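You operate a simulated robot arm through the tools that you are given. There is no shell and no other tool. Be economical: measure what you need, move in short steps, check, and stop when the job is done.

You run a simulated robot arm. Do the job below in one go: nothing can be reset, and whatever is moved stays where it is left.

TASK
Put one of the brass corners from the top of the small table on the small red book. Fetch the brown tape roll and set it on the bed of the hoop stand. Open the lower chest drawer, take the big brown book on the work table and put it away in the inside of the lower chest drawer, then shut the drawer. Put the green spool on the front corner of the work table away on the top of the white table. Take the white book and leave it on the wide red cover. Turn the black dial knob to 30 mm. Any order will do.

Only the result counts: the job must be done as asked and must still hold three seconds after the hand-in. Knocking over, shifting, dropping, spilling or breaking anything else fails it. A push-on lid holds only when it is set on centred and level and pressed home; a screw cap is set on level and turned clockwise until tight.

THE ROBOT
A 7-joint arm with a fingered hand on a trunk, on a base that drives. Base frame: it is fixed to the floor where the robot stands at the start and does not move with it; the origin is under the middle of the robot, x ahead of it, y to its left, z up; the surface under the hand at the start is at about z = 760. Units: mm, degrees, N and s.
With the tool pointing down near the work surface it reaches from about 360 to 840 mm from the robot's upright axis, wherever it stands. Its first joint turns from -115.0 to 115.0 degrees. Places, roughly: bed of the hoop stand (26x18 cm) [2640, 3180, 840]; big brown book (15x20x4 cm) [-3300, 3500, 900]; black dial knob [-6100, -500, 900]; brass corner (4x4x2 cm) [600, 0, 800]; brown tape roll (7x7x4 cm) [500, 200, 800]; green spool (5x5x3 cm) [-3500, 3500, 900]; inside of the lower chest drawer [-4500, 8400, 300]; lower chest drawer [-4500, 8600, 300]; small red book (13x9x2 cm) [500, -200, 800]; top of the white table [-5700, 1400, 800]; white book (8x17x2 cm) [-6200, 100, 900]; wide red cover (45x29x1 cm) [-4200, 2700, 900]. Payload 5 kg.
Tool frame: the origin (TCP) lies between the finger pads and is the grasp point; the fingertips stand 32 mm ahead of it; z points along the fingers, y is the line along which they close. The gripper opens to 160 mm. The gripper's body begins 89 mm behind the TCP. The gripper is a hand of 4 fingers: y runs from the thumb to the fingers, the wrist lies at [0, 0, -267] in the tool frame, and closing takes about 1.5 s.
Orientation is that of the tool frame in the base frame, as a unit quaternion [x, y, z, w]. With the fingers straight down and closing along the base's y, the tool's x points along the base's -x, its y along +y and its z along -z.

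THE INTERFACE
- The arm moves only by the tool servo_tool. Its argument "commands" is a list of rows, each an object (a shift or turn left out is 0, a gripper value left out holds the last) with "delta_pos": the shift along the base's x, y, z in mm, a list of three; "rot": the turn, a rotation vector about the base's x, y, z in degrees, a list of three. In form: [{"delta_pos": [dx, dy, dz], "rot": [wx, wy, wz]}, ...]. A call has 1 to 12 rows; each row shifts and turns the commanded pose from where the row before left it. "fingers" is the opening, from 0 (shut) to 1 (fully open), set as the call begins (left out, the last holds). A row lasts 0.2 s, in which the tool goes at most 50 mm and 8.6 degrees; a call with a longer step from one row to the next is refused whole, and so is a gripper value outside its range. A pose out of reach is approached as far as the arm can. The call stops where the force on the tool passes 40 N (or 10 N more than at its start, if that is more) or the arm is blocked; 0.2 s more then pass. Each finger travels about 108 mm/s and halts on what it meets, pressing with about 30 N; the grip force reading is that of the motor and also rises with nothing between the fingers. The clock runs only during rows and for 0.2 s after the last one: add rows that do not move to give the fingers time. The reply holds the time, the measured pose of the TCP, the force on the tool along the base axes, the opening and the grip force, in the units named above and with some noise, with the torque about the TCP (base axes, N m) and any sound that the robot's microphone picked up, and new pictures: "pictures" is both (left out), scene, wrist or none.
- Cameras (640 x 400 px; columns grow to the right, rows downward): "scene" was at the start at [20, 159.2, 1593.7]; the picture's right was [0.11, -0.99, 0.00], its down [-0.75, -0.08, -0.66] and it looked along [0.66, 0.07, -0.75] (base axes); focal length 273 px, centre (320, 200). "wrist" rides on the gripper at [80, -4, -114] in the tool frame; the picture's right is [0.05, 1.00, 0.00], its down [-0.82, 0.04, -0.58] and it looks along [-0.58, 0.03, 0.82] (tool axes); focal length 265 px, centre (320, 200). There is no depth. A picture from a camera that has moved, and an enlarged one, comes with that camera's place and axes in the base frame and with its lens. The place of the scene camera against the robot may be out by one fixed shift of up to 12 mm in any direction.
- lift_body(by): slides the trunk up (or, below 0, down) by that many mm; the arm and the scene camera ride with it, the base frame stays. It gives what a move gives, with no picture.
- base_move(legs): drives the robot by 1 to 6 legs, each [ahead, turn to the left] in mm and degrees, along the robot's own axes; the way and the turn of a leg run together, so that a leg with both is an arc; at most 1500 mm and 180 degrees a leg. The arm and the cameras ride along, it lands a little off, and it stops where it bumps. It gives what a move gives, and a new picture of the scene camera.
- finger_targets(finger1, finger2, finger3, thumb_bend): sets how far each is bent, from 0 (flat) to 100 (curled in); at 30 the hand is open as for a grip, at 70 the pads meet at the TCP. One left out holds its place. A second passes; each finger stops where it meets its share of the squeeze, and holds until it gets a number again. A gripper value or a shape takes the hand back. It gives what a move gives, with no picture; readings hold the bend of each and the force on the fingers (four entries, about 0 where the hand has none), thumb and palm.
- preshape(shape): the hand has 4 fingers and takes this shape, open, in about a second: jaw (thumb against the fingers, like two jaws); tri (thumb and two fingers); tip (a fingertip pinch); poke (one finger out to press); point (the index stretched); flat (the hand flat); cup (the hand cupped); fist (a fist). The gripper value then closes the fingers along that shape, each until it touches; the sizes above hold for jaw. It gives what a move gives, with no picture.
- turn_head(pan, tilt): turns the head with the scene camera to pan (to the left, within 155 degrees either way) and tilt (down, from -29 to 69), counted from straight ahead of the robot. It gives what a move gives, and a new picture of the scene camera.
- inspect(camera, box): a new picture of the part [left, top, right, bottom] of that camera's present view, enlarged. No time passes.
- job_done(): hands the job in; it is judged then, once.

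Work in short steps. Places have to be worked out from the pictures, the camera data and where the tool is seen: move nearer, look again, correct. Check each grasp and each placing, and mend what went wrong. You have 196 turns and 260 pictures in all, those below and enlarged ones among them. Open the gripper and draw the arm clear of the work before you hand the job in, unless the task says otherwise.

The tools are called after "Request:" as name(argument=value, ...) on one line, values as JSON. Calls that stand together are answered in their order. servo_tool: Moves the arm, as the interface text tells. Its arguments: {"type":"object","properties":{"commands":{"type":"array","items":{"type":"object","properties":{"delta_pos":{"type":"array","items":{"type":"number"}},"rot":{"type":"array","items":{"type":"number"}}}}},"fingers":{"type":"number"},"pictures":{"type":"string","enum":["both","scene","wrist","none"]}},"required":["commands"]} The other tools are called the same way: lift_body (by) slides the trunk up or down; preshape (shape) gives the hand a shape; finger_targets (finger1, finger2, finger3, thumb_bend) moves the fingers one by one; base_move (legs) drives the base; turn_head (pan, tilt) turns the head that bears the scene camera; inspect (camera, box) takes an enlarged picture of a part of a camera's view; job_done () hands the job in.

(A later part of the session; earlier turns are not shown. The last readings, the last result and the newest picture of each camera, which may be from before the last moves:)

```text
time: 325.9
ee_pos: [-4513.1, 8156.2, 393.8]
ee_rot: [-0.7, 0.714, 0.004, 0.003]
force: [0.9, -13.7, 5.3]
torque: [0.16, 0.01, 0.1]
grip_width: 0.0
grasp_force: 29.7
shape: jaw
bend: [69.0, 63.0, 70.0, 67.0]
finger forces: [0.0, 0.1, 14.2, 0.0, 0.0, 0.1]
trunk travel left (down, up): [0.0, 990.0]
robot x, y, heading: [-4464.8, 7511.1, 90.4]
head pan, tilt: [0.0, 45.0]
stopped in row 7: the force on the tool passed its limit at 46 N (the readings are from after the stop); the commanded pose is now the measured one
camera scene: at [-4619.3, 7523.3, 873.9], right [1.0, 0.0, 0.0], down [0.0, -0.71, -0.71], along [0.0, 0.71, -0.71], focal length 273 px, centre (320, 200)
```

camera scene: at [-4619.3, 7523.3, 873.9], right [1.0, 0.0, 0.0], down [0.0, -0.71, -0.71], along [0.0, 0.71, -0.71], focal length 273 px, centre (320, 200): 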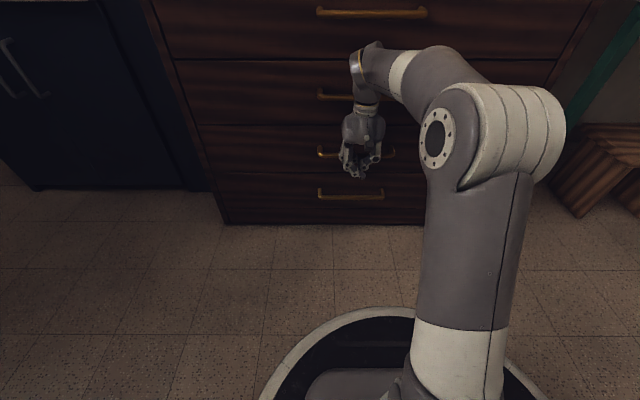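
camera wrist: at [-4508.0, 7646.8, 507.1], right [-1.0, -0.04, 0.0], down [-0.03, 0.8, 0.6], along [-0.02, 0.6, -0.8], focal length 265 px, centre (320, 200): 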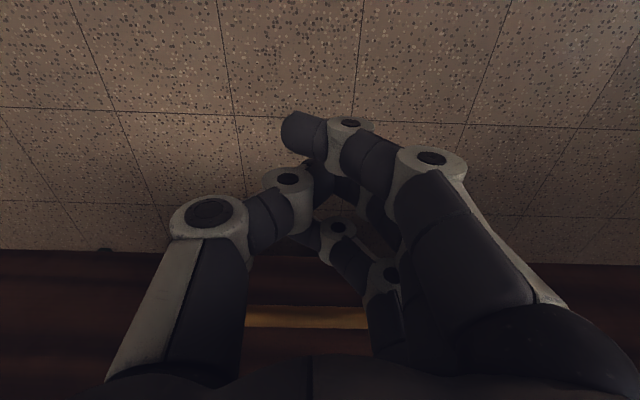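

It hit a hard stop at 46 N and looks flush. Back off and verify.

Request:
servo_tool(commands=[{"delta_pos": [0, -40, 0]}, {"delta_pos": [0, -40, 0]}, {}], pictures="none")

Request:
inspect(camera="scene", box=[160, 50, 420, 230])

Request:
lift_body(by=400)

Request:
lift_body(by=325)

```text
time: 326.7
ee_pos: [-4512.5, 8077.4, 392.5]
ee_rot: [-0.7, 0.714, 0.005, 0.003]
force: [0.0, -0.3, -0.1]
torque: [-0.02, 0.0, 0.0]
grip_width: 0.1
grasp_force: 29.7
shape: jaw
bend: [69.0, 63.0, 69.0, 67.0]
finger forces: [0.0, 0.0, 0.0, 0.0, 0.0, 0.0]
trunk travel left (down, up): [0.0, 990.0]
robot x, y, heading: [-4466.8, 7506.0, 90.2]
head pan, tilt: [0.0, 45.0]
```

```text
2.22 times, centred on (290, 140) of scene
camera zoom: at [-4619.3, 7524.2, 873.7], right [1.0, 0.0, 0.0], down [0.0, -0.71, -0.71], along [0.0, 0.71, -0.71], focal length 606 px, centre (387, 333)
```

zoom: 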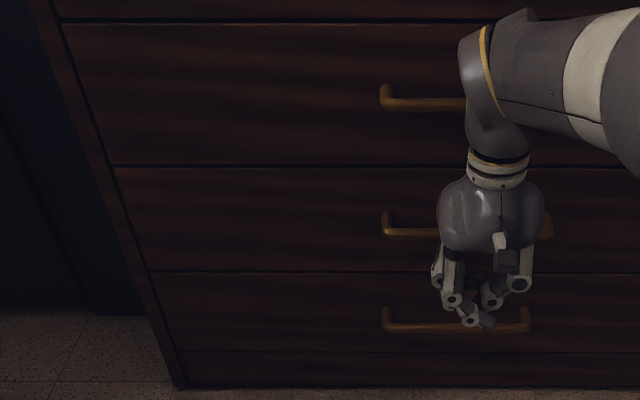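

```text
time: 330.5
ee_pos: [-4512.5, 8078.3, 792.8]
ee_rot: [-0.7, 0.714, 0.005, 0.004]
force: [-1.2, -0.7, 0.5]
torque: [0.0, 0.01, 0.01]
grip_width: 0.0
grasp_force: 30.1
shape: jaw
bend: [69.0, 63.0, 69.0, 67.0]
finger forces: [0.1, 0.0, 0.0, 0.0, 0.0, 0.0]
trunk travel left (down, up): [-400.0, 590.0]
robot x, y, heading: [-4465.4, 7508.9, 90.0]
head pan, tilt: [0.0, 45.0]
```

```text
time: 333.7
ee_pos: [-4513.3, 8077.4, 1117.1]
ee_rot: [-0.7, 0.714, 0.005, 0.002]
force: [0.0, 0.7, 0.4]
torque: [0.04, 0.0, 0.03]
grip_width: 0.0
grasp_force: 30.1
shape: jaw
bend: [69.0, 63.0, 69.0, 67.0]
finger forces: [0.0, 0.0, 0.1, 0.0, 0.0, 0.1]
trunk travel left (down, up): [-725.0, 265.0]
robot x, y, heading: [-4464.5, 7511.5, 90.3]
head pan, tilt: [0.0, 45.0]
```

Drawer is shut flush. Next the green spool; the western aisle (x≈−5500) looks open and shorter. Back off and drive that way.

Request:
base_move(legs=[[-250, 0], [0, 104], [1067, 0], [0, 76]])

Request:
turn_head(pan=0, tilt=20)

```text
time: 345.6
ee_pos: [-6057.1, 6835.8, 1117.2]
ee_rot: [0.993, 0.116, -0.007, -0.005]
force: [3.1, 13.1, 1.3]
torque: [-0.96, 0.23, -0.28]
grip_width: 0.0
grasp_force: 29.3
shape: jaw
bend: [69.0, 63.0, 69.0, 67.0]
finger forces: [0.0, 0.0, 0.0, 0.1, 12.3, 0.0]
trunk travel left (down, up): [-725.0, 265.0]
robot x, y, heading: [-5519.7, 7023.9, -164.7]
head pan, tilt: [0.0, 45.0]
stopped in leg 4: the force on the tool passed its limit at 49 N (the readings are from after the stop); the commanded pose is now the measured one
camera scene: at [-5494.6, 6859.5, 1599.0], right [-0.26, 0.96, 0.0], down [0.68, 0.19, -0.71], along [-0.68, -0.19, -0.71], focal length 273 px, centre (320, 200)
```

scene: 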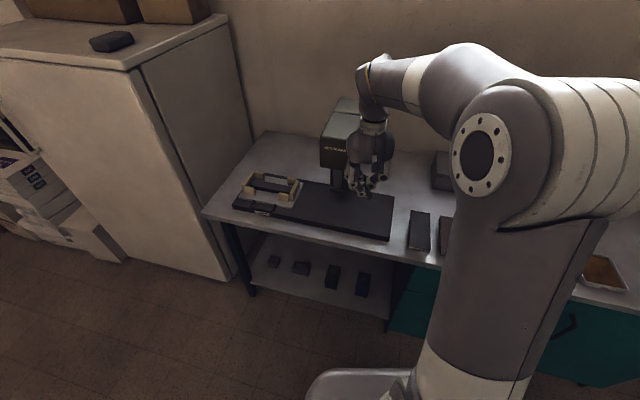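

```text
time: 346.5
ee_pos: [-6057.3, 6835.5, 1117.5]
ee_rot: [0.993, 0.116, -0.006, -0.004]
force: [3.1, 18.7, 2.3]
torque: [-1.38, 0.27, -0.33]
grip_width: 0.0
grasp_force: 29.6
shape: jaw
bend: [69.0, 63.0, 69.0, 67.0]
finger forces: [0.1, 0.0, 0.1, 0.1, 17.6, 0.0]
trunk travel left (down, up): [-725.0, 265.0]
robot x, y, heading: [-5518.1, 7019.3, -164.9]
head pan, tilt: [0.0, 20.0]
camera scene: at [-5505.9, 6857.7, 1637.7], right [-0.26, 0.96, 0.0], down [0.33, 0.09, -0.94], along [-0.91, -0.25, -0.34], focal length 273 px, centre (320, 200)
```

scene: 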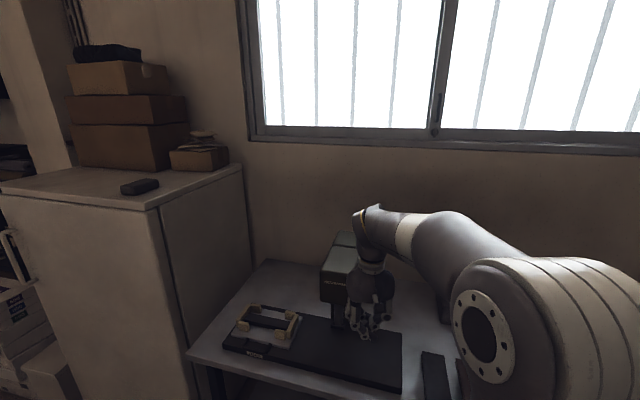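

The hand brushed a machine on the wall desk while turning. Turn back a little to release contact, then back off and tuck the arm before turning.

Request:
base_move(legs=[[0, -10], [-250, 0]])

Request:
inspect(camera="scene", box=[180, 150, 500, 350])

```text
time: 347.5
ee_pos: [-6069.2, 6872.4, 1116.9]
ee_rot: [0.997, 0.077, -0.004, 0.004]
force: [-1.0, -7.0, -1.7]
torque: [0.5, -0.1, 0.15]
grip_width: 0.1
grasp_force: 29.6
shape: jaw
bend: [69.0, 63.0, 69.0, 67.0]
finger forces: [0.1, 0.3, 6.4, 0.0, 0.0, 0.0]
trunk travel left (down, up): [-725.0, 265.0]
robot x, y, heading: [-5516.1, 7019.7, -169.9]
head pan, tilt: [0.0, 20.0]
stopped in leg 1: the force on the tool passed its limit at 55 N (the readings are from after the stop); the commanded pose is now the measured one
camera scene: at [-5522.4, 6853.5, 1637.3], right [-0.17, 0.98, 0.0], down [0.34, 0.06, -0.94], along [-0.93, -0.16, -0.34], focal length 273 px, centre (320, 200)
```

scene: 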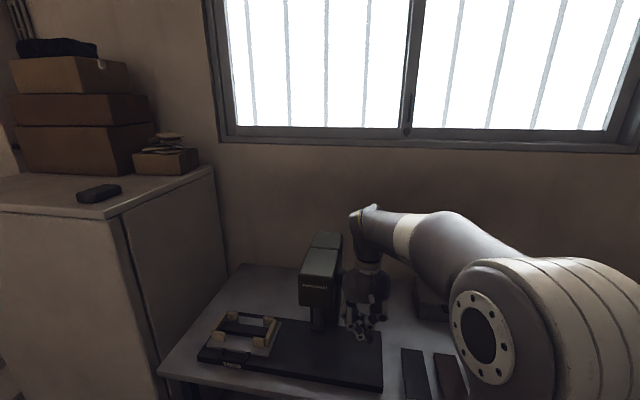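

```text
2.00 times, centred on (340, 250) of scene
camera zoom: at [-5522.4, 6853.5, 1637.3], right [-0.17, 0.98, 0.0], down [0.34, 0.06, -0.94], along [-0.93, -0.16, -0.34], focal length 546 px, centre (280, 100)
```

zoom: 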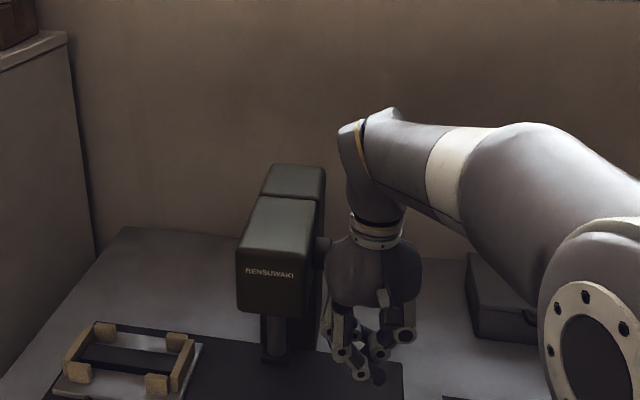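

Let me see what the hand is touching now through the wrist camera.

Request:
inspect(camera="wrist", box=[0, 0, 640, 400])

```text
1.00 times, centred on (320, 200) of wrist (not enlarged: the box is as wide or as high as the picture)
camera zoom: at [-5990.7, 6891.3, 1231.2], right [0.2, -0.98, 0.01], down [-0.79, -0.16, 0.59], along [-0.57, -0.12, -0.81], focal length 265 px, centre (320, 200)
```

zoom: 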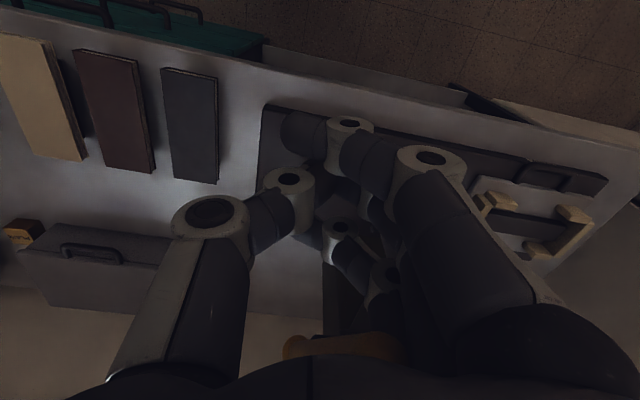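

The hand drove in between the machine's head and its brown lever knob. Relieve sideways a few mm, then withdraw the hand straight back (+x).

Request:
servo_tool(commands=[{"delta_pos": [5, -8, 0]}, {"delta_pos": [20, 0, 0]}, {"delta_pos": [25, 0, 0]}, {"delta_pos": [30, 0, 0]}, {"delta_pos": [30, 0, 0]}, {"delta_pos": [30, 0, 0]}, {}])

```text
time: 349.1
ee_pos: [-5930.3, 6868.5, 1118.8]
ee_rot: [0.997, 0.077, -0.005, 0.003]
force: [-0.7, -0.2, 0.7]
torque: [0.01, 0.01, 0.02]
grip_width: 0.0
grasp_force: 29.9
shape: jaw
bend: [69.0, 63.0, 69.0, 67.0]
finger forces: [0.1, 0.0, 0.1, 0.0, 0.0, 0.0]
trunk travel left (down, up): [-725.0, 265.0]
robot x, y, heading: [-5521.3, 7019.8, -170.1]
head pan, tilt: [0.0, 20.0]
camera scene: at [-5522.1, 6854.1, 1637.4], right [-0.17, 0.98, 0.0], down [0.34, 0.06, -0.94], along [-0.93, -0.16, -0.34], focal length 273 px, centre (320, 200)
camera wrist: at [-5850.1, 6885.7, 1232.2], right [0.2, -0.98, 0.0], down [-0.79, -0.16, 0.59], along [-0.57, -0.12, -0.81], focal length 265 px, centre (320, 200)
```

scene: 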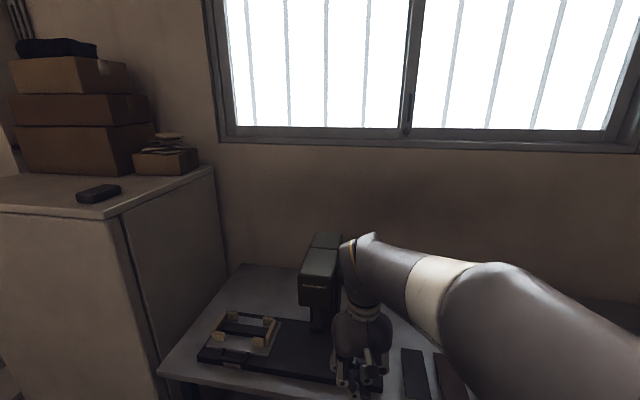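
wrist: 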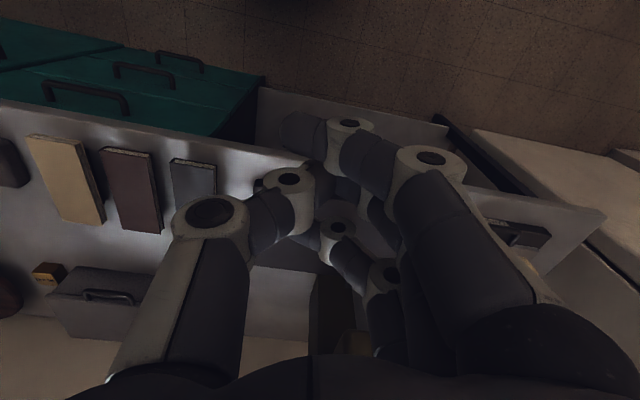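

Free, and nothing seems displaced. Back up slightly and turn to face south with the arm tucked.

Request:
base_move(legs=[[-80, 0], [0, 80]])

Request:
turn_head(pan=0, tilt=30)

Request:
turn_head(pan=-70, tilt=25)

```text
time: 353.6
ee_pos: [-5364.3, 6602.1, 1118.1]
ee_rot: [0.718, 0.696, -0.002, 0.005]
force: [0.8, -0.1, 0.3]
torque: [0.0, -0.01, 0.0]
grip_width: 0.0
grasp_force: 29.6
shape: jaw
bend: [69.0, 63.0, 69.0, 67.0]
finger forces: [0.0, 0.1, 0.0, 0.0, 0.0, 0.0]
trunk travel left (down, up): [-725.0, 265.0]
robot x, y, heading: [-5437.5, 7033.5, -90.6]
head pan, tilt: [0.0, 20.0]
camera scene: at [-5281.4, 6993.4, 1637.4], right [-1.0, 0.01, 0.0], down [0.0, 0.34, -0.94], along [-0.01, -0.94, -0.34], focal length 273 px, centre (320, 200)
```

scene: 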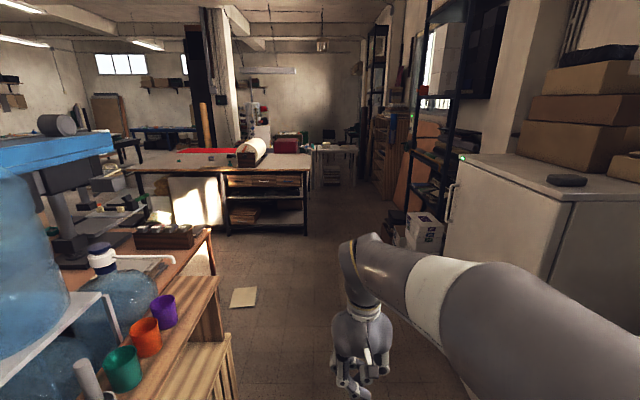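

```text
time: 354.3
ee_pos: [-5365.5, 6601.2, 1118.0]
ee_rot: [0.718, 0.696, -0.002, 0.004]
force: [-0.1, 0.3, 0.5]
torque: [0.02, -0.01, 0.03]
grip_width: 0.0
grasp_force: 29.9
shape: jaw
bend: [69.0, 63.0, 69.0, 67.0]
finger forces: [0.1, 0.0, 0.0, 0.0, 0.0, 0.0]
trunk travel left (down, up): [-725.0, 265.0]
robot x, y, heading: [-5438.9, 7033.8, -90.6]
head pan, tilt: [0.0, 30.0]
camera scene: at [-5281.5, 6996.0, 1621.4], right [-1.0, 0.01, 0.0], down [0.0, 0.5, -0.87], along [-0.01, -0.87, -0.5], focal length 273 px, centre (320, 200)
```

scene: 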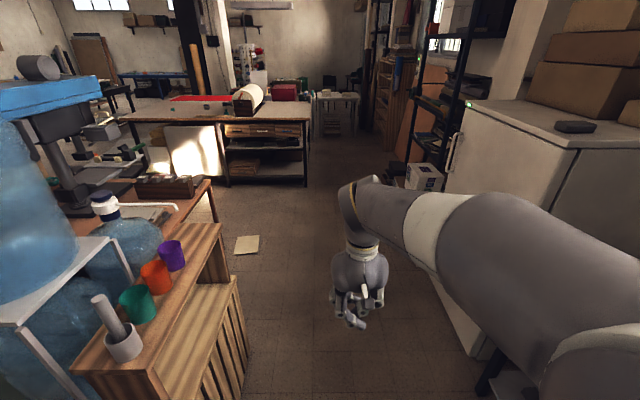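

```text
time: 355.7
ee_pos: [-5365.1, 6600.9, 1119.1]
ee_rot: [0.718, 0.696, -0.002, 0.005]
force: [-0.3, 0.0, -0.8]
torque: [0.03, -0.01, 0.03]
grip_width: 0.0
grasp_force: 29.6
shape: jaw
bend: [69.0, 63.0, 69.0, 67.0]
finger forces: [0.0, 0.1, 0.0, 0.0, 0.0, 0.0]
trunk travel left (down, up): [-725.0, 265.0]
robot x, y, heading: [-5438.4, 7033.5, -90.3]
head pan, tilt: [-70.0, 25.0]
camera scene: at [-5367.5, 7055.7, 1629.3], right [-0.33, 0.94, 0.0], down [0.4, 0.14, -0.91], along [-0.85, -0.3, -0.42], focal length 273 px, centre (320, 200)
```

scene: 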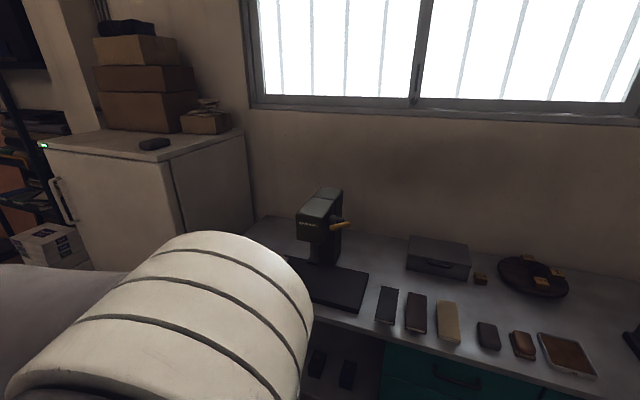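

Aisle is clear, machine looks intact. Drive south down the west aisle, east along the table's north side, and face the spool.

Request:
base_move(legs=[[1500, 0], [1130, 0], [0, 90.3], [1500, 0], [360, 0], [0, -90]])

Request:
turn_head(pan=0, tilt=40)

```text
time: 380.4
ee_pos: [-3637.3, 4233.9, 1118.7]
ee_rot: [0.063, 0.998, 0.001, 0.005]
force: [-0.4, 0.9, 0.1]
torque: [-0.05, 0.0, -0.02]
grip_width: 0.0
grasp_force: 30.2
shape: jaw
bend: [69.0, 62.0, 69.0, 67.0]
finger forces: [0.0, 0.0, 0.0, 0.0, 0.1, 0.0]
trunk travel left (down, up): [-725.0, 265.0]
robot x, y, heading: [-4077.5, 4202.3, -15.4]
head pan, tilt: [-70.0, 25.0]
stopped in leg 5: the robot was blocked; the commanded pose is now the measured one
camera scene: at [-4080.3, 4274.0, 1629.2], right [-1.0, -0.08, 0.0], down [-0.03, 0.42, -0.91], along [0.07, -0.9, -0.42], focal length 273 px, centre (320, 200)
```

scene: 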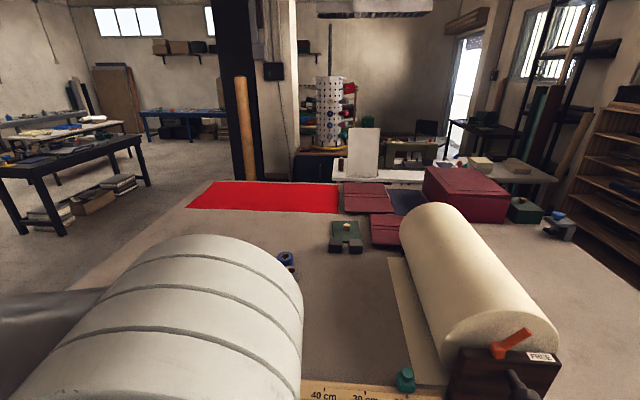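

```text
time: 381.8
ee_pos: [-3637.4, 4230.4, 1118.1]
ee_rot: [0.064, 0.998, 0.002, 0.005]
force: [0.4, 0.0, -0.3]
torque: [-0.01, 0.0, -0.03]
grip_width: 0.1
grasp_force: 29.7
shape: jaw
bend: [69.0, 62.0, 69.0, 67.0]
finger forces: [0.0, 0.1, 0.0, 0.1, 0.0, 0.1]
trunk travel left (down, up): [-725.0, 265.0]
robot x, y, heading: [-4074.6, 4203.3, -15.7]
head pan, tilt: [0.0, 40.0]
camera scene: at [-4005.7, 4340.4, 1606.0], right [-0.27, -0.96, 0.0], down [-0.62, 0.17, -0.77], along [0.74, -0.21, -0.64], focal length 273 px, centre (320, 200)
```

scene: 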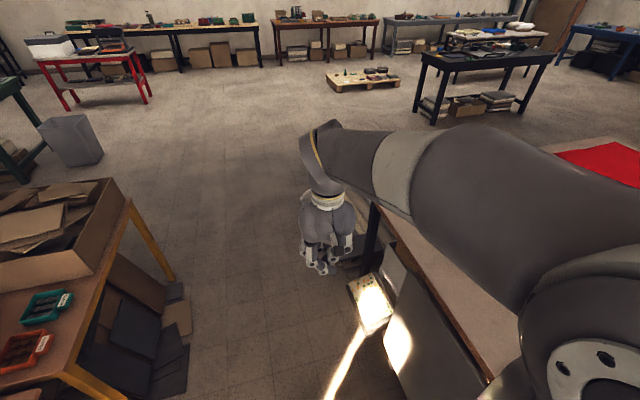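

Bumped something at the right front again; back off and go along a line further north (y≈4400).

Request:
base_move(legs=[[-400, 0], [0, 22], [895, 0], [0, -96.5]])

Request:
turn_head(pan=0, tilt=45)

```text
time: 393.8
ee_pos: [-3432.5, 3994.8, 1118.4]
ee_rot: [0.66, 0.752, -0.002, 0.005]
force: [-1.2, -0.4, -0.2]
torque: [0.01, 0.01, 0.01]
grip_width: 0.1
grasp_force: 30.1
shape: jaw
bend: [69.0, 62.0, 69.0, 67.0]
finger forces: [0.0, 0.1, 0.0, 0.0, 0.0, 0.1]
trunk travel left (down, up): [-725.0, 265.0]
robot x, y, heading: [-3574.5, 4409.0, -90.7]
head pan, tilt: [0.0, 40.0]
camera scene: at [-3413.6, 4376.3, 1606.0], right [-1.0, 0.01, 0.0], down [0.01, 0.64, -0.77], along [-0.01, -0.77, -0.64], focal length 273 px, centre (320, 200)
```

scene: 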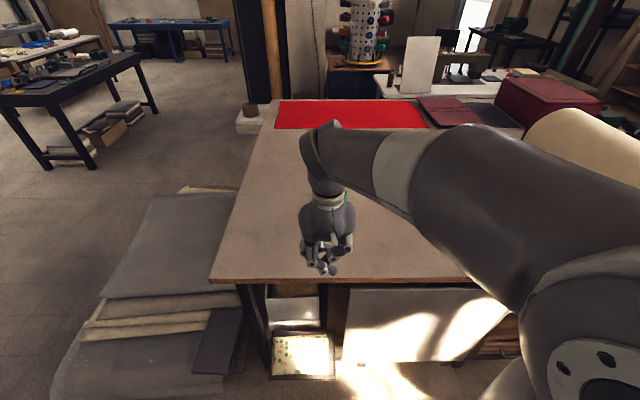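

```text
time: 394.5
ee_pos: [-3432.7, 3993.2, 1118.4]
ee_rot: [0.659, 0.752, -0.001, 0.006]
force: [0.3, -1.0, 0.4]
torque: [-0.01, -0.02, 0.01]
grip_width: 0.0
grasp_force: 29.8
shape: jaw
bend: [69.0, 62.0, 69.0, 67.0]
finger forces: [0.1, 0.0, 0.0, 0.0, 0.0, 0.0]
trunk travel left (down, up): [-725.0, 265.0]
robot x, y, heading: [-3573.7, 4409.2, -90.7]
head pan, tilt: [0.0, 45.0]
camera scene: at [-3413.4, 4380.0, 1598.8], right [-1.0, 0.01, 0.0], down [0.01, 0.71, -0.71], along [-0.01, -0.71, -0.71], focal length 273 px, centre (320, 200)
```

scene: 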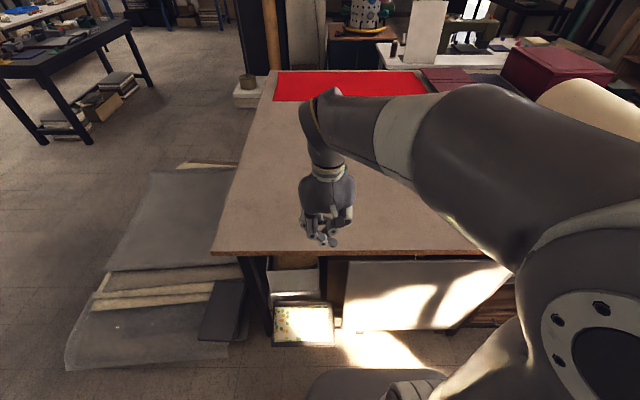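

Move 150 mm forward and extend the hand above the spool (≈[-3560, 3488]).

Request:
base_move(legs=[[150, 0]])

Request:
servo_tool(commands=[{"delta_pos": [-14, -38, 0]}, {"delta_pos": [-14, -38, 0]}, {"delta_pos": [-14, -38, 0]}, {"delta_pos": [-14, -38, 0]}, {"delta_pos": [-14, -38, 0]}, {"delta_pos": [-14, -38, 0]}, {"delta_pos": [-14, -38, 0]}, {"delta_pos": [-14, -38, 0]}, {}], fingers=0.6, pictures="wrist")

```text
time: 395.8
ee_pos: [-3434.4, 3842.7, 1118.3]
ee_rot: [0.659, 0.752, -0.001, 0.005]
force: [-0.4, 0.4, 0.7]
torque: [0.03, 0.0, 0.01]
grip_width: 0.0
grasp_force: 30.0
shape: jaw
bend: [69.0, 62.0, 69.0, 67.0]
finger forces: [0.0, 0.0, 0.1, 0.0, 0.0, 0.1]
trunk travel left (down, up): [-725.0, 265.0]
robot x, y, heading: [-3574.4, 4254.6, -90.6]
head pan, tilt: [0.0, 45.0]
camera scene: at [-3414.8, 4228.5, 1598.7], right [-1.0, 0.01, 0.0], down [0.01, 0.71, -0.71], along [-0.01, -0.71, -0.71], focal length 273 px, centre (320, 200)
```

scene: 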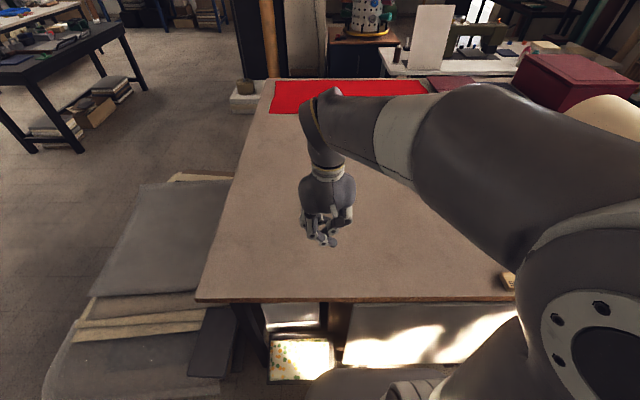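

```text
time: 397.8
ee_pos: [-3545.7, 3539.1, 1117.6]
ee_rot: [0.659, 0.752, -0.001, 0.006]
force: [0.9, -0.7, 0.2]
torque: [-0.02, -0.03, 0.0]
grip_width: 96.0
grasp_force: 0.0
shape: jaw
bend: [71.0, 71.0, 71.0, 69.0]
finger forces: [0.0, 0.1, 0.0, 0.0, 0.0, 0.0]
trunk travel left (down, up): [-725.0, 265.0]
robot x, y, heading: [-3571.7, 4260.3, -90.6]
head pan, tilt: [0.0, 45.0]
camera wrist: at [-3560.6, 3619.9, 1231.7], right [0.98, 0.18, 0.0], down [0.15, -0.8, 0.59], along [0.11, -0.58, -0.81], focal length 265 px, centre (320, 200)
```

wrist: 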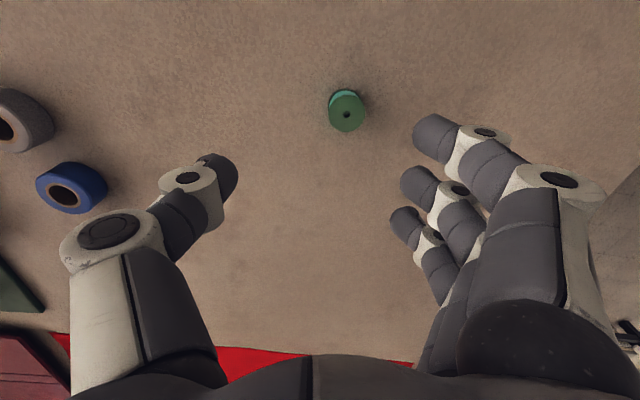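

Spool is at about [-3512, 3530], top z≈925. Descend over it.

Request:
servo_tool(commands=[{"delta_pos": [17, -5, -40]}, {"delta_pos": [17, -4, -40]}, {"delta_pos": [0, 0, -40]}, {"delta_pos": [0, 0, -30]}, {}], pictures="wrist")

```text
time: 399.0
ee_pos: [-3512.3, 3531.5, 969.0]
ee_rot: [0.66, 0.752, -0.001, 0.006]
force: [0.2, 0.8, 0.1]
torque: [0.03, 0.02, -0.02]
grip_width: 96.0
grasp_force: 0.1
shape: jaw
bend: [71.0, 71.0, 71.0, 69.0]
finger forces: [0.0, 0.1, 0.0, 0.1, 0.0, 0.0]
trunk travel left (down, up): [-725.0, 265.0]
robot x, y, heading: [-3576.1, 4261.2, -90.3]
head pan, tilt: [0.0, 45.0]
camera wrist: at [-3528.0, 3612.6, 1082.3], right [0.98, 0.18, 0.0], down [0.14, -0.8, 0.59], along [0.11, -0.58, -0.81], focal length 265 px, centre (320, 200)
```

wrist: 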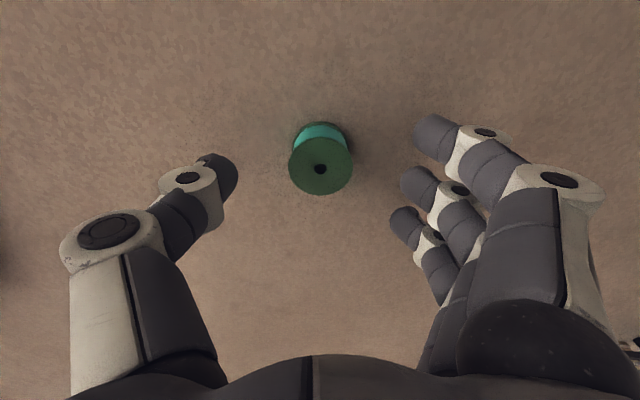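

Centred. Go down and grip.

Request:
servo_tool(commands=[{"delta_pos": [1, -4, -20]}, {"delta_pos": [0, 0, -10]}, {"delta_pos": [0, 0, -5]}, {}], pictures="none")

Request:
servo_tool(commands=[{}, {}, {}, {}, {}, {}], fingers=0, pictures="wrist")

```text
time: 400.0
ee_pos: [-3512.0, 3527.7, 934.5]
ee_rot: [0.659, 0.752, -0.001, 0.006]
force: [0.2, -0.3, 0.1]
torque: [-0.01, 0.01, -0.01]
grip_width: 95.7
grasp_force: 0.0
shape: jaw
bend: [71.0, 71.0, 71.0, 69.0]
finger forces: [0.1, 0.0, 0.0, 0.0, 0.0, 0.0]
trunk travel left (down, up): [-725.0, 265.0]
robot x, y, heading: [-3574.5, 4258.8, -90.3]
head pan, tilt: [0.0, 45.0]
```

```text
time: 401.4
ee_pos: [-3512.0, 3526.9, 934.4]
ee_rot: [0.66, 0.751, -0.002, 0.006]
force: [-1.5, 0.5, 4.4]
torque: [-0.02, -0.08, -0.04]
grip_width: 16.1
grasp_force: 30.2
shape: jaw
bend: [70.0, 72.0, 69.0, 71.0]
finger forces: [3.8, 18.0, 1.3, 0.2, 22.5, 0.0]
trunk travel left (down, up): [-725.0, 265.0]
robot x, y, heading: [-3576.6, 4257.3, -90.6]
head pan, tilt: [0.0, 45.0]
camera wrist: at [-3527.7, 3608.5, 1048.6], right [0.98, 0.18, 0.0], down [0.14, -0.8, 0.59], along [0.11, -0.58, -0.81], focal length 265 px, centre (320, 200)
```

wrist: 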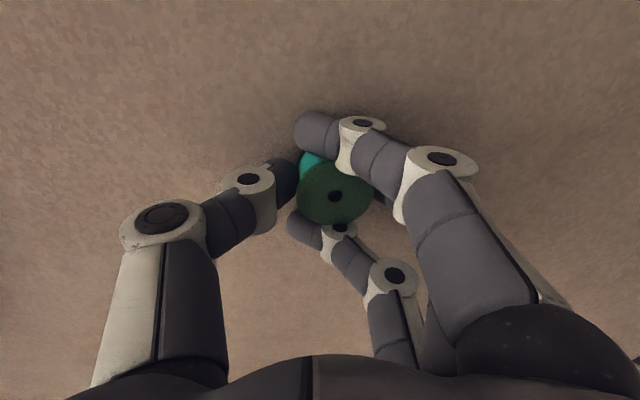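

Gripped around the spool. Lift and check.

Request:
servo_tool(commands=[{"delta_pos": [0, 0, 20]}, {"delta_pos": [0, 0, 40]}, {"delta_pos": [0, 0, 45]}, {"delta_pos": [0, 0, 45]}, {}], pictures="wrist")

```text
time: 402.6
ee_pos: [-3510.3, 3526.9, 1084.3]
ee_rot: [0.659, 0.752, 0.0, 0.005]
force: [0.8, -0.6, 0.0]
torque: [-0.03, 0.01, -0.03]
grip_width: 15.3
grasp_force: 30.3
shape: jaw
bend: [70.0, 71.0, 69.0, 71.0]
finger forces: [2.1, 17.9, 0.5, 0.0, 20.0, 0.0]
trunk travel left (down, up): [-725.0, 265.0]
robot x, y, heading: [-3575.4, 4257.8, -90.3]
head pan, tilt: [0.0, 45.0]
camera wrist: at [-3526.4, 3607.5, 1198.6], right [0.98, 0.18, 0.0], down [0.15, -0.8, 0.59], along [0.11, -0.57, -0.81], focal length 265 px, centre (320, 200)
```

wrist: 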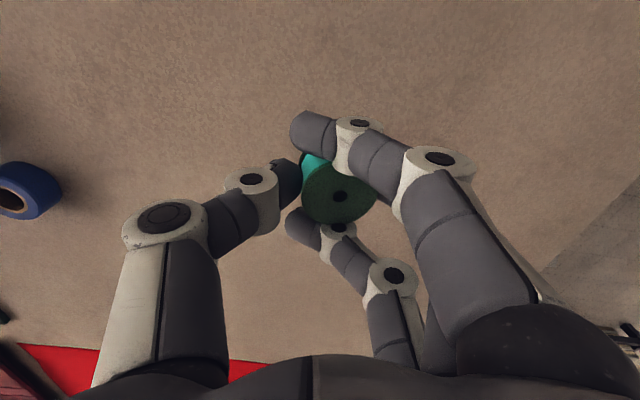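

Spool is held. Retract, back out and go west, then look south down the passage.

Request:
servo_tool(commands=[{"delta_pos": [-8, 45, 5]}, {"delta_pos": [-8, 45, 5]}, {"delta_pos": [-8, 45, 5]}, {"delta_pos": [-8, 45, 5]}, {"delta_pos": [-8, 45, 5]}, {"delta_pos": [-8, 45, 5]}, {}], pictures="none")

Request:
base_move(legs=[[-150, 0], [0, -90], [1500, 0], [500, 0], [0, 90]])

Request:
turn_head(pan=0, tilt=25)

```text
time: 404.2
ee_pos: [-3559.8, 3797.6, 1111.2]
ee_rot: [0.66, 0.751, 0.0, 0.005]
force: [0.1, -0.2, 0.6]
torque: [0.0, 0.0, 0.0]
grip_width: 14.9
grasp_force: 29.4
shape: jaw
bend: [70.0, 71.0, 69.0, 71.0]
finger forces: [2.1, 17.9, 0.4, 0.0, 19.9, 0.0]
trunk travel left (down, up): [-725.0, 265.0]
robot x, y, heading: [-3575.0, 4257.5, -90.8]
head pan, tilt: [0.0, 45.0]
```

```text
time: 422.6
ee_pos: [-5514.2, 4025.6, 1111.3]
ee_rot: [0.674, 0.739, -0.002, 0.005]
force: [-0.4, 0.8, -0.8]
torque: [-0.01, 0.01, 0.01]
grip_width: 15.3
grasp_force: 30.0
shape: jaw
bend: [70.0, 71.0, 69.0, 71.0]
finger forces: [2.0, 17.9, 0.6, 0.2, 20.0, 0.0]
trunk travel left (down, up): [-725.0, 265.0]
robot x, y, heading: [-5508.8, 4485.5, -92.9]
head pan, tilt: [0.0, 45.0]
camera scene: at [-5350.9, 4451.7, 1598.7], right [-1.0, 0.05, 0.0], down [0.03, 0.71, -0.71], along [-0.03, -0.71, -0.71], focal length 273 px, centre (320, 200)
```

scene: 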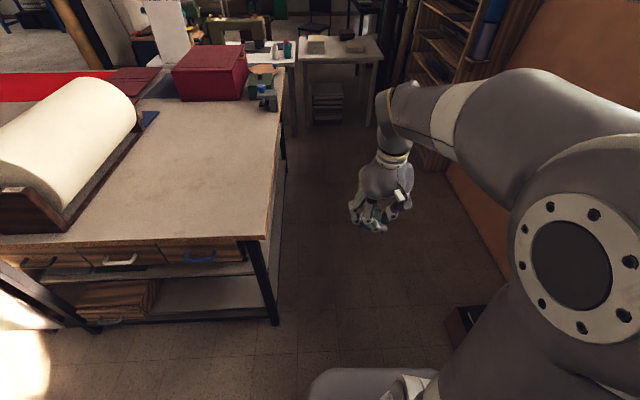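

```text
time: 423.4
ee_pos: [-5513.6, 4025.3, 1111.7]
ee_rot: [0.673, 0.739, -0.002, 0.006]
force: [0.1, 0.0, -0.9]
torque: [-0.03, 0.03, 0.0]
grip_width: 15.0
grasp_force: 30.1
shape: jaw
bend: [70.0, 71.0, 69.0, 71.0]
finger forces: [2.0, 17.9, 0.6, 0.0, 20.0, 0.0]
trunk travel left (down, up): [-725.0, 265.0]
robot x, y, heading: [-5508.8, 4484.7, -92.7]
head pan, tilt: [0.0, 25.0]
camera scene: at [-5351.6, 4440.9, 1629.2], right [-1.0, 0.05, 0.0], down [0.02, 0.42, -0.91], along [-0.04, -0.9, -0.42], focal length 273 px, centre (320, 200)
```

scene: 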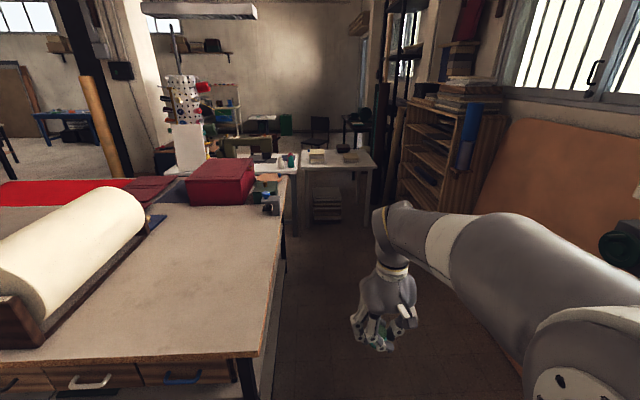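

White table (top z≈790) lies ahead with its near edge around y≈1800, x −5200…−6070. Drive down the passage to y≈2250.

Request:
base_move(legs=[[0, -11.8], [604, 0], [0, 14.5], [1500, 0], [150, 0]])

Request:
turn_head(pan=0, tilt=40)

```text
time: 436.4
ee_pos: [-5652.9, 1800.3, 1110.2]
ee_rot: [0.657, 0.754, 0.0, 0.006]
force: [0.2, 0.3, -1.2]
torque: [0.02, 0.04, 0.0]
grip_width: 15.1
grasp_force: 30.1
shape: jaw
bend: [70.0, 71.0, 69.0, 71.0]
finger forces: [1.9, 17.9, 0.4, 0.0, 19.9, 0.0]
trunk travel left (down, up): [-725.0, 265.0]
robot x, y, heading: [-5668.4, 2259.5, -89.9]
head pan, tilt: [0.0, 25.0]
camera scene: at [-5510.9, 2221.6, 1629.3], right [-1.0, 0.0, 0.0], down [0.0, 0.42, -0.91], along [0.0, -0.91, -0.42], focal length 273 px, centre (320, 200)
```

scene: 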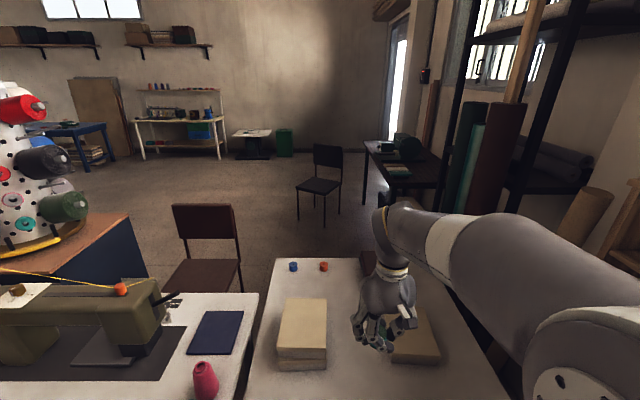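

```text
time: 437.2
ee_pos: [-5653.6, 1800.9, 1111.3]
ee_rot: [0.657, 0.754, -0.001, 0.006]
force: [-0.6, 0.6, -0.2]
torque: [0.0, -0.01, 0.01]
grip_width: 15.0
grasp_force: 30.1
shape: jaw
bend: [70.0, 71.0, 69.0, 71.0]
finger forces: [1.8, 17.9, 0.7, 0.0, 20.0, 0.0]
trunk travel left (down, up): [-725.0, 265.0]
robot x, y, heading: [-5670.9, 2259.2, -90.4]
head pan, tilt: [0.0, 40.0]
camera scene: at [-5510.9, 2229.9, 1606.1], right [-1.0, 0.0, 0.0], down [0.0, 0.64, -0.77], along [0.0, -0.77, -0.64], focal length 273 px, centre (320, 200)
```

scene: 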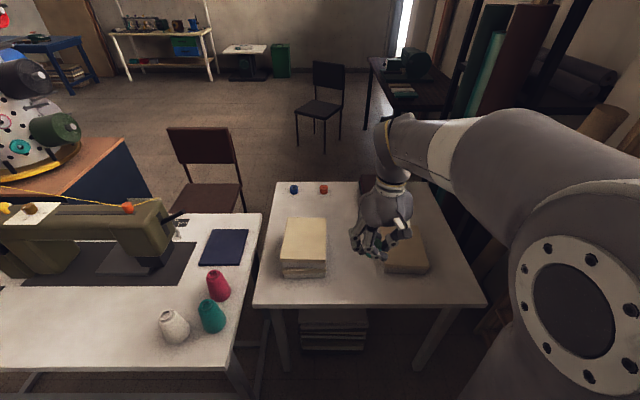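

Table top free strip near its front edge: I'll set the spool at about [-5645, 1705], in front of the book stack and box. Move over and descend to a check height.

Request:
servo_tool(commands=[{"delta_pos": [4, -45, 0]}, {"delta_pos": [4, -48, 0]}, {"delta_pos": [0, 0, -45]}, {"delta_pos": [0, 0, -45]}, {"delta_pos": [0, 0, -45]}, {"delta_pos": [0, 0, -45]}, {"delta_pos": [0, 0, -40]}, {}])

```text
time: 439.0
ee_pos: [-5646.4, 1707.2, 890.3]
ee_rot: [0.656, 0.755, -0.002, 0.005]
force: [0.0, 0.4, -1.2]
torque: [0.01, 0.0, 0.04]
grip_width: 15.1
grasp_force: 30.2
shape: jaw
bend: [70.0, 71.0, 69.0, 71.0]
finger forces: [1.7, 18.0, 0.5, 0.0, 19.7, 0.1]
trunk travel left (down, up): [-725.0, 265.0]
robot x, y, heading: [-5670.1, 2262.1, -90.0]
head pan, tilt: [0.0, 40.0]
camera scene: at [-5510.9, 2230.1, 1606.0], right [-1.0, 0.0, 0.0], down [0.0, 0.64, -0.77], along [0.0, -0.77, -0.64], focal length 273 px, centre (320, 200)
camera wrist: at [-5662.4, 1787.6, 1004.1], right [0.98, 0.19, 0.0], down [0.15, -0.8, 0.59], along [0.11, -0.57, -0.81], focal length 265 px, centre (320, 200)
```

scene: 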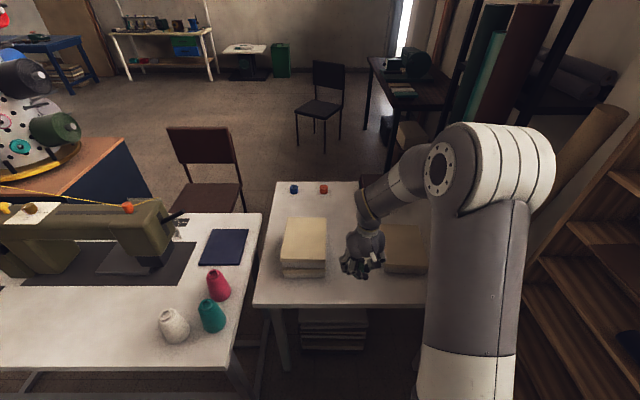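
wrist: 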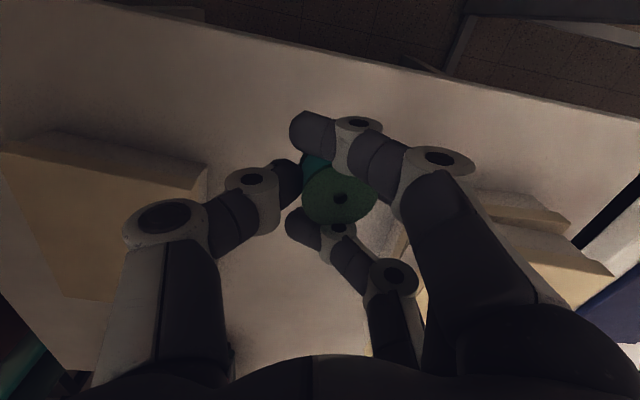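

Clear around. Lower to contact.

Request:
servo_tool(commands=[{"delta_pos": [0, 0, -30]}, {"delta_pos": [0, 0, -15]}, {"delta_pos": [0, 0, -6]}, {"delta_pos": [0, 0, -4]}, {"delta_pos": [0, 0, -3]}, {"delta_pos": [0, 0, -2]}, {}], pictures="none")

```text
time: 440.6
ee_pos: [-5644.5, 1707.8, 831.1]
ee_rot: [0.656, 0.754, -0.002, 0.005]
force: [0.2, 0.0, -0.4]
torque: [0.0, -0.02, 0.01]
grip_width: 14.9
grasp_force: 30.2
shape: jaw
bend: [70.0, 71.0, 69.0, 71.0]
finger forces: [1.8, 18.0, 0.7, 0.1, 19.7, 0.0]
trunk travel left (down, up): [-725.0, 265.0]
robot x, y, heading: [-5671.2, 2262.8, -90.1]
head pan, tilt: [0.0, 40.0]
```

Request:
servo_tool(commands=[{"delta_pos": [0, 0, -2]}, {"delta_pos": [0, 0, -2]}, {"delta_pos": [0, 0, -2]}, {"delta_pos": [0, 0, -2]}, {}], pictures="wrist")

```text
time: 441.8
ee_pos: [-5645.4, 1707.5, 823.6]
ee_rot: [0.657, 0.754, -0.001, 0.006]
force: [-0.7, 0.6, -0.6]
torque: [-0.02, 0.01, -0.01]
grip_width: 14.8
grasp_force: 30.4
shape: jaw
bend: [70.0, 71.0, 69.0, 71.0]
finger forces: [1.8, 18.0, 0.7, 0.0, 19.6, 0.0]
trunk travel left (down, up): [-725.0, 265.0]
robot x, y, heading: [-5669.4, 2258.0, -90.0]
head pan, tilt: [0.0, 40.0]
camera wrist: at [-5661.7, 1788.1, 937.5], right [0.98, 0.19, 0.0], down [0.15, -0.8, 0.59], along [0.11, -0.57, -0.81], focal length 265 px, centre (320, 200)
```

wrist: 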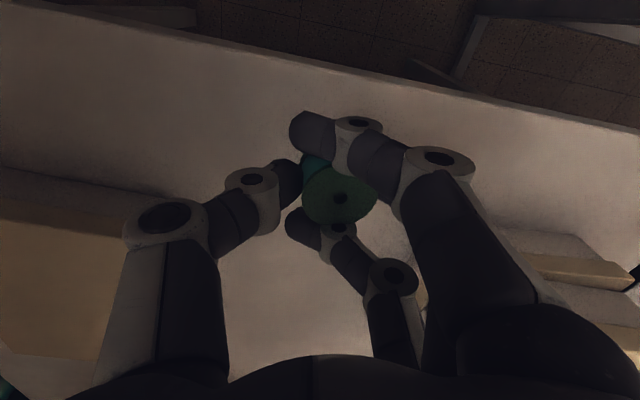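

Still no contact; continue carefully.

Request:
servo_tool(commands=[{"delta_pos": [0, 0, -2]}, {"delta_pos": [0, 0, -2]}, {"delta_pos": [0, 0, -2]}, {"delta_pos": [0, 0, -2]}, {"delta_pos": [0, 0, -2]}, {}], pictures="none")

Request:
inspect(camera="scene", box=[260, 190, 480, 320])

```text
time: 443.2
ee_pos: [-5645.9, 1706.7, 812.8]
ee_rot: [0.656, 0.755, -0.003, 0.006]
force: [-0.2, 0.4, 0.0]
torque: [-0.01, 0.03, -0.03]
grip_width: 15.2
grasp_force: 30.2
shape: jaw
bend: [70.0, 71.0, 69.0, 71.0]
finger forces: [1.8, 18.0, 0.6, 0.0, 19.6, 0.1]
trunk travel left (down, up): [-725.0, 265.0]
robot x, y, heading: [-5671.0, 2262.1, -90.0]
head pan, tilt: [0.0, 40.0]
```

```text
2.91 times, centred on (370, 255) of scene
camera zoom: at [-5510.9, 2229.9, 1606.0], right [-1.0, 0.0, 0.0], down [0.0, 0.64, -0.77], along [0.0, -0.77, -0.64], focal length 794 px, centre (174, 40)
```

zoom: 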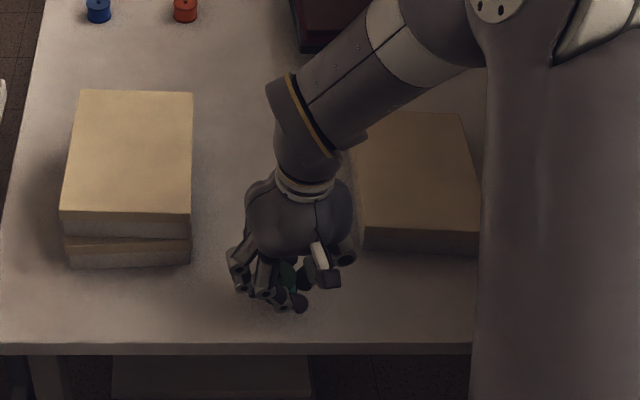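

Request:
servo_tool(commands=[{"delta_pos": [0, 0, -2]}, {"delta_pos": [0, 0, -2]}, {"delta_pos": [0, 0, -2]}, {"delta_pos": [0, 0, -2]}, {"delta_pos": [0, 0, -2]}, {}], pictures="none")

```text
time: 444.6
ee_pos: [-5644.3, 1708.3, 802.6]
ee_rot: [0.657, 0.754, -0.002, 0.005]
force: [-0.2, 0.7, -0.1]
torque: [-0.01, 0.02, -0.02]
grip_width: 15.0
grasp_force: 30.5
shape: jaw
bend: [70.0, 71.0, 69.0, 71.0]
finger forces: [1.7, 17.9, 0.6, 0.1, 19.6, 0.0]
trunk travel left (down, up): [-725.0, 265.0]
robot x, y, heading: [-5671.4, 2263.4, -90.3]
head pan, tilt: [0.0, 40.0]
```

Cross-checking the views gives the table at z≈760–765; contact is imminent.

Request:
servo_tool(commands=[{"delta_pos": [0, 0, -1.5]}, {"delta_pos": [0, 0, -1.5]}, {"delta_pos": [0, 0, -1]}, {}], pictures="none")

```text
time: 445.6
ee_pos: [-5646.4, 1707.6, 797.6]
ee_rot: [0.657, 0.754, -0.001, 0.006]
force: [0.4, -0.2, 0.2]
torque: [0.05, -0.03, 0.0]
grip_width: 15.0
grasp_force: 30.2
shape: jaw
bend: [70.0, 71.0, 69.0, 71.0]
finger forces: [1.6, 18.0, 0.5, 0.0, 19.6, 0.0]
trunk travel left (down, up): [-725.0, 265.0]
robot x, y, heading: [-5670.0, 2260.5, -90.0]
head pan, tilt: [0.0, 40.0]
```

Request:
servo_tool(commands=[{"delta_pos": [0, 0, -1.5]}, {"delta_pos": [0, 0, -1.5]}, {"delta_pos": [0, 0, -1.5]}, {"delta_pos": [0, 0, -1.5]}, {}], pictures="wrist")

```text
time: 446.8
ee_pos: [-5644.8, 1708.0, 792.9]
ee_rot: [0.657, 0.754, -0.001, 0.005]
force: [0.1, 0.2, -0.1]
torque: [0.01, 0.0, 0.0]
grip_width: 15.0
grasp_force: 30.4
shape: jaw
bend: [70.0, 71.0, 69.0, 71.0]
finger forces: [1.7, 18.0, 0.5, 0.2, 19.6, 0.0]
trunk travel left (down, up): [-725.0, 265.0]
robot x, y, heading: [-5669.1, 2264.5, -90.1]
head pan, tilt: [0.0, 40.0]
camera wrist: at [-5661.9, 1788.8, 907.4], right [0.98, 0.19, 0.0], down [0.15, -0.8, 0.59], along [0.11, -0.57, -0.81], focal length 265 px, centre (320, 200)
```

wrist: 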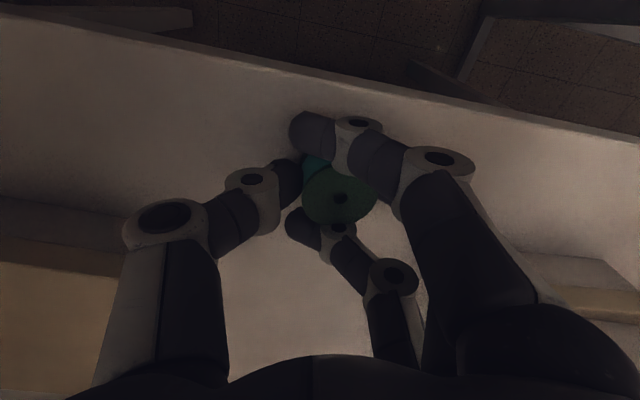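

Request:
servo_tool(commands=[{"delta_pos": [0, 0, -1.5]}, {"delta_pos": [0, 0, -1.5]}, {"delta_pos": [0, 0, -1.5]}, {"delta_pos": [0, 0, -1.5]}, {"delta_pos": [0, 0, -1.5]}, {"delta_pos": [0, 0, -1.5]}, {}], pictures="none")

```text
time: 448.4
ee_pos: [-5646.1, 1707.7, 784.9]
ee_rot: [0.657, 0.754, -0.002, 0.006]
force: [-0.1, 1.5, 10.1]
torque: [0.06, -0.32, 0.04]
grip_width: 15.3
grasp_force: 30.1
shape: jaw
bend: [70.0, 71.0, 69.0, 71.0]
finger forces: [2.1, 22.2, 0.7, 0.0, 20.6, 0.1]
trunk travel left (down, up): [-725.0, 265.0]
robot x, y, heading: [-5661.9, 2260.7, -90.5]
head pan, tilt: [0.0, 40.0]
```

Contact. Release and rise.

Request:
servo_tool(commands=[{"delta_pos": [0, 0, 0.5]}, {}, {}, {}, {}, {"delta_pos": [0, 0, 20]}, {"delta_pos": [0, 0, 40]}, {"delta_pos": [0, 0, 45]}, {"delta_pos": [0, 0, 45]}, {}], fingers=0.6, pictures="wrist")

```text
time: 450.6
ee_pos: [-5645.3, 1709.4, 935.5]
ee_rot: [0.657, 0.754, -0.001, 0.005]
force: [-0.2, -0.3, -0.8]
torque: [0.01, 0.0, -0.01]
grip_width: 95.9
grasp_force: 0.1
shape: jaw
bend: [71.0, 71.0, 71.0, 69.0]
finger forces: [0.0, 0.0, 0.0, 0.0, 0.0, 0.0]
trunk travel left (down, up): [-725.0, 265.0]
robot x, y, heading: [-5670.9, 2260.3, -90.0]
head pan, tilt: [0.0, 40.0]
camera wrist: at [-5661.8, 1790.0, 1049.9], right [0.98, 0.19, 0.0], down [0.15, -0.8, 0.58], along [0.11, -0.57, -0.81], focal length 265 px, centre (320, 200)
```

wrist: 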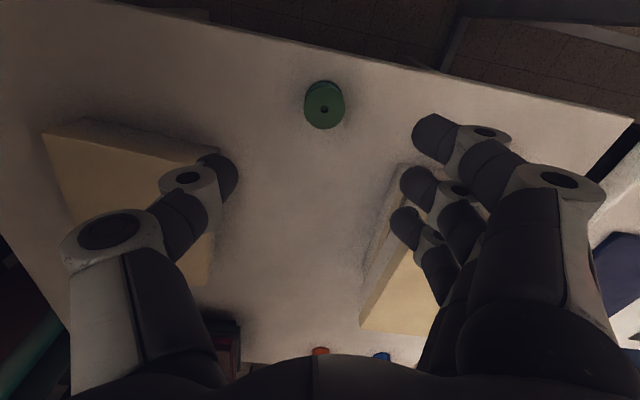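

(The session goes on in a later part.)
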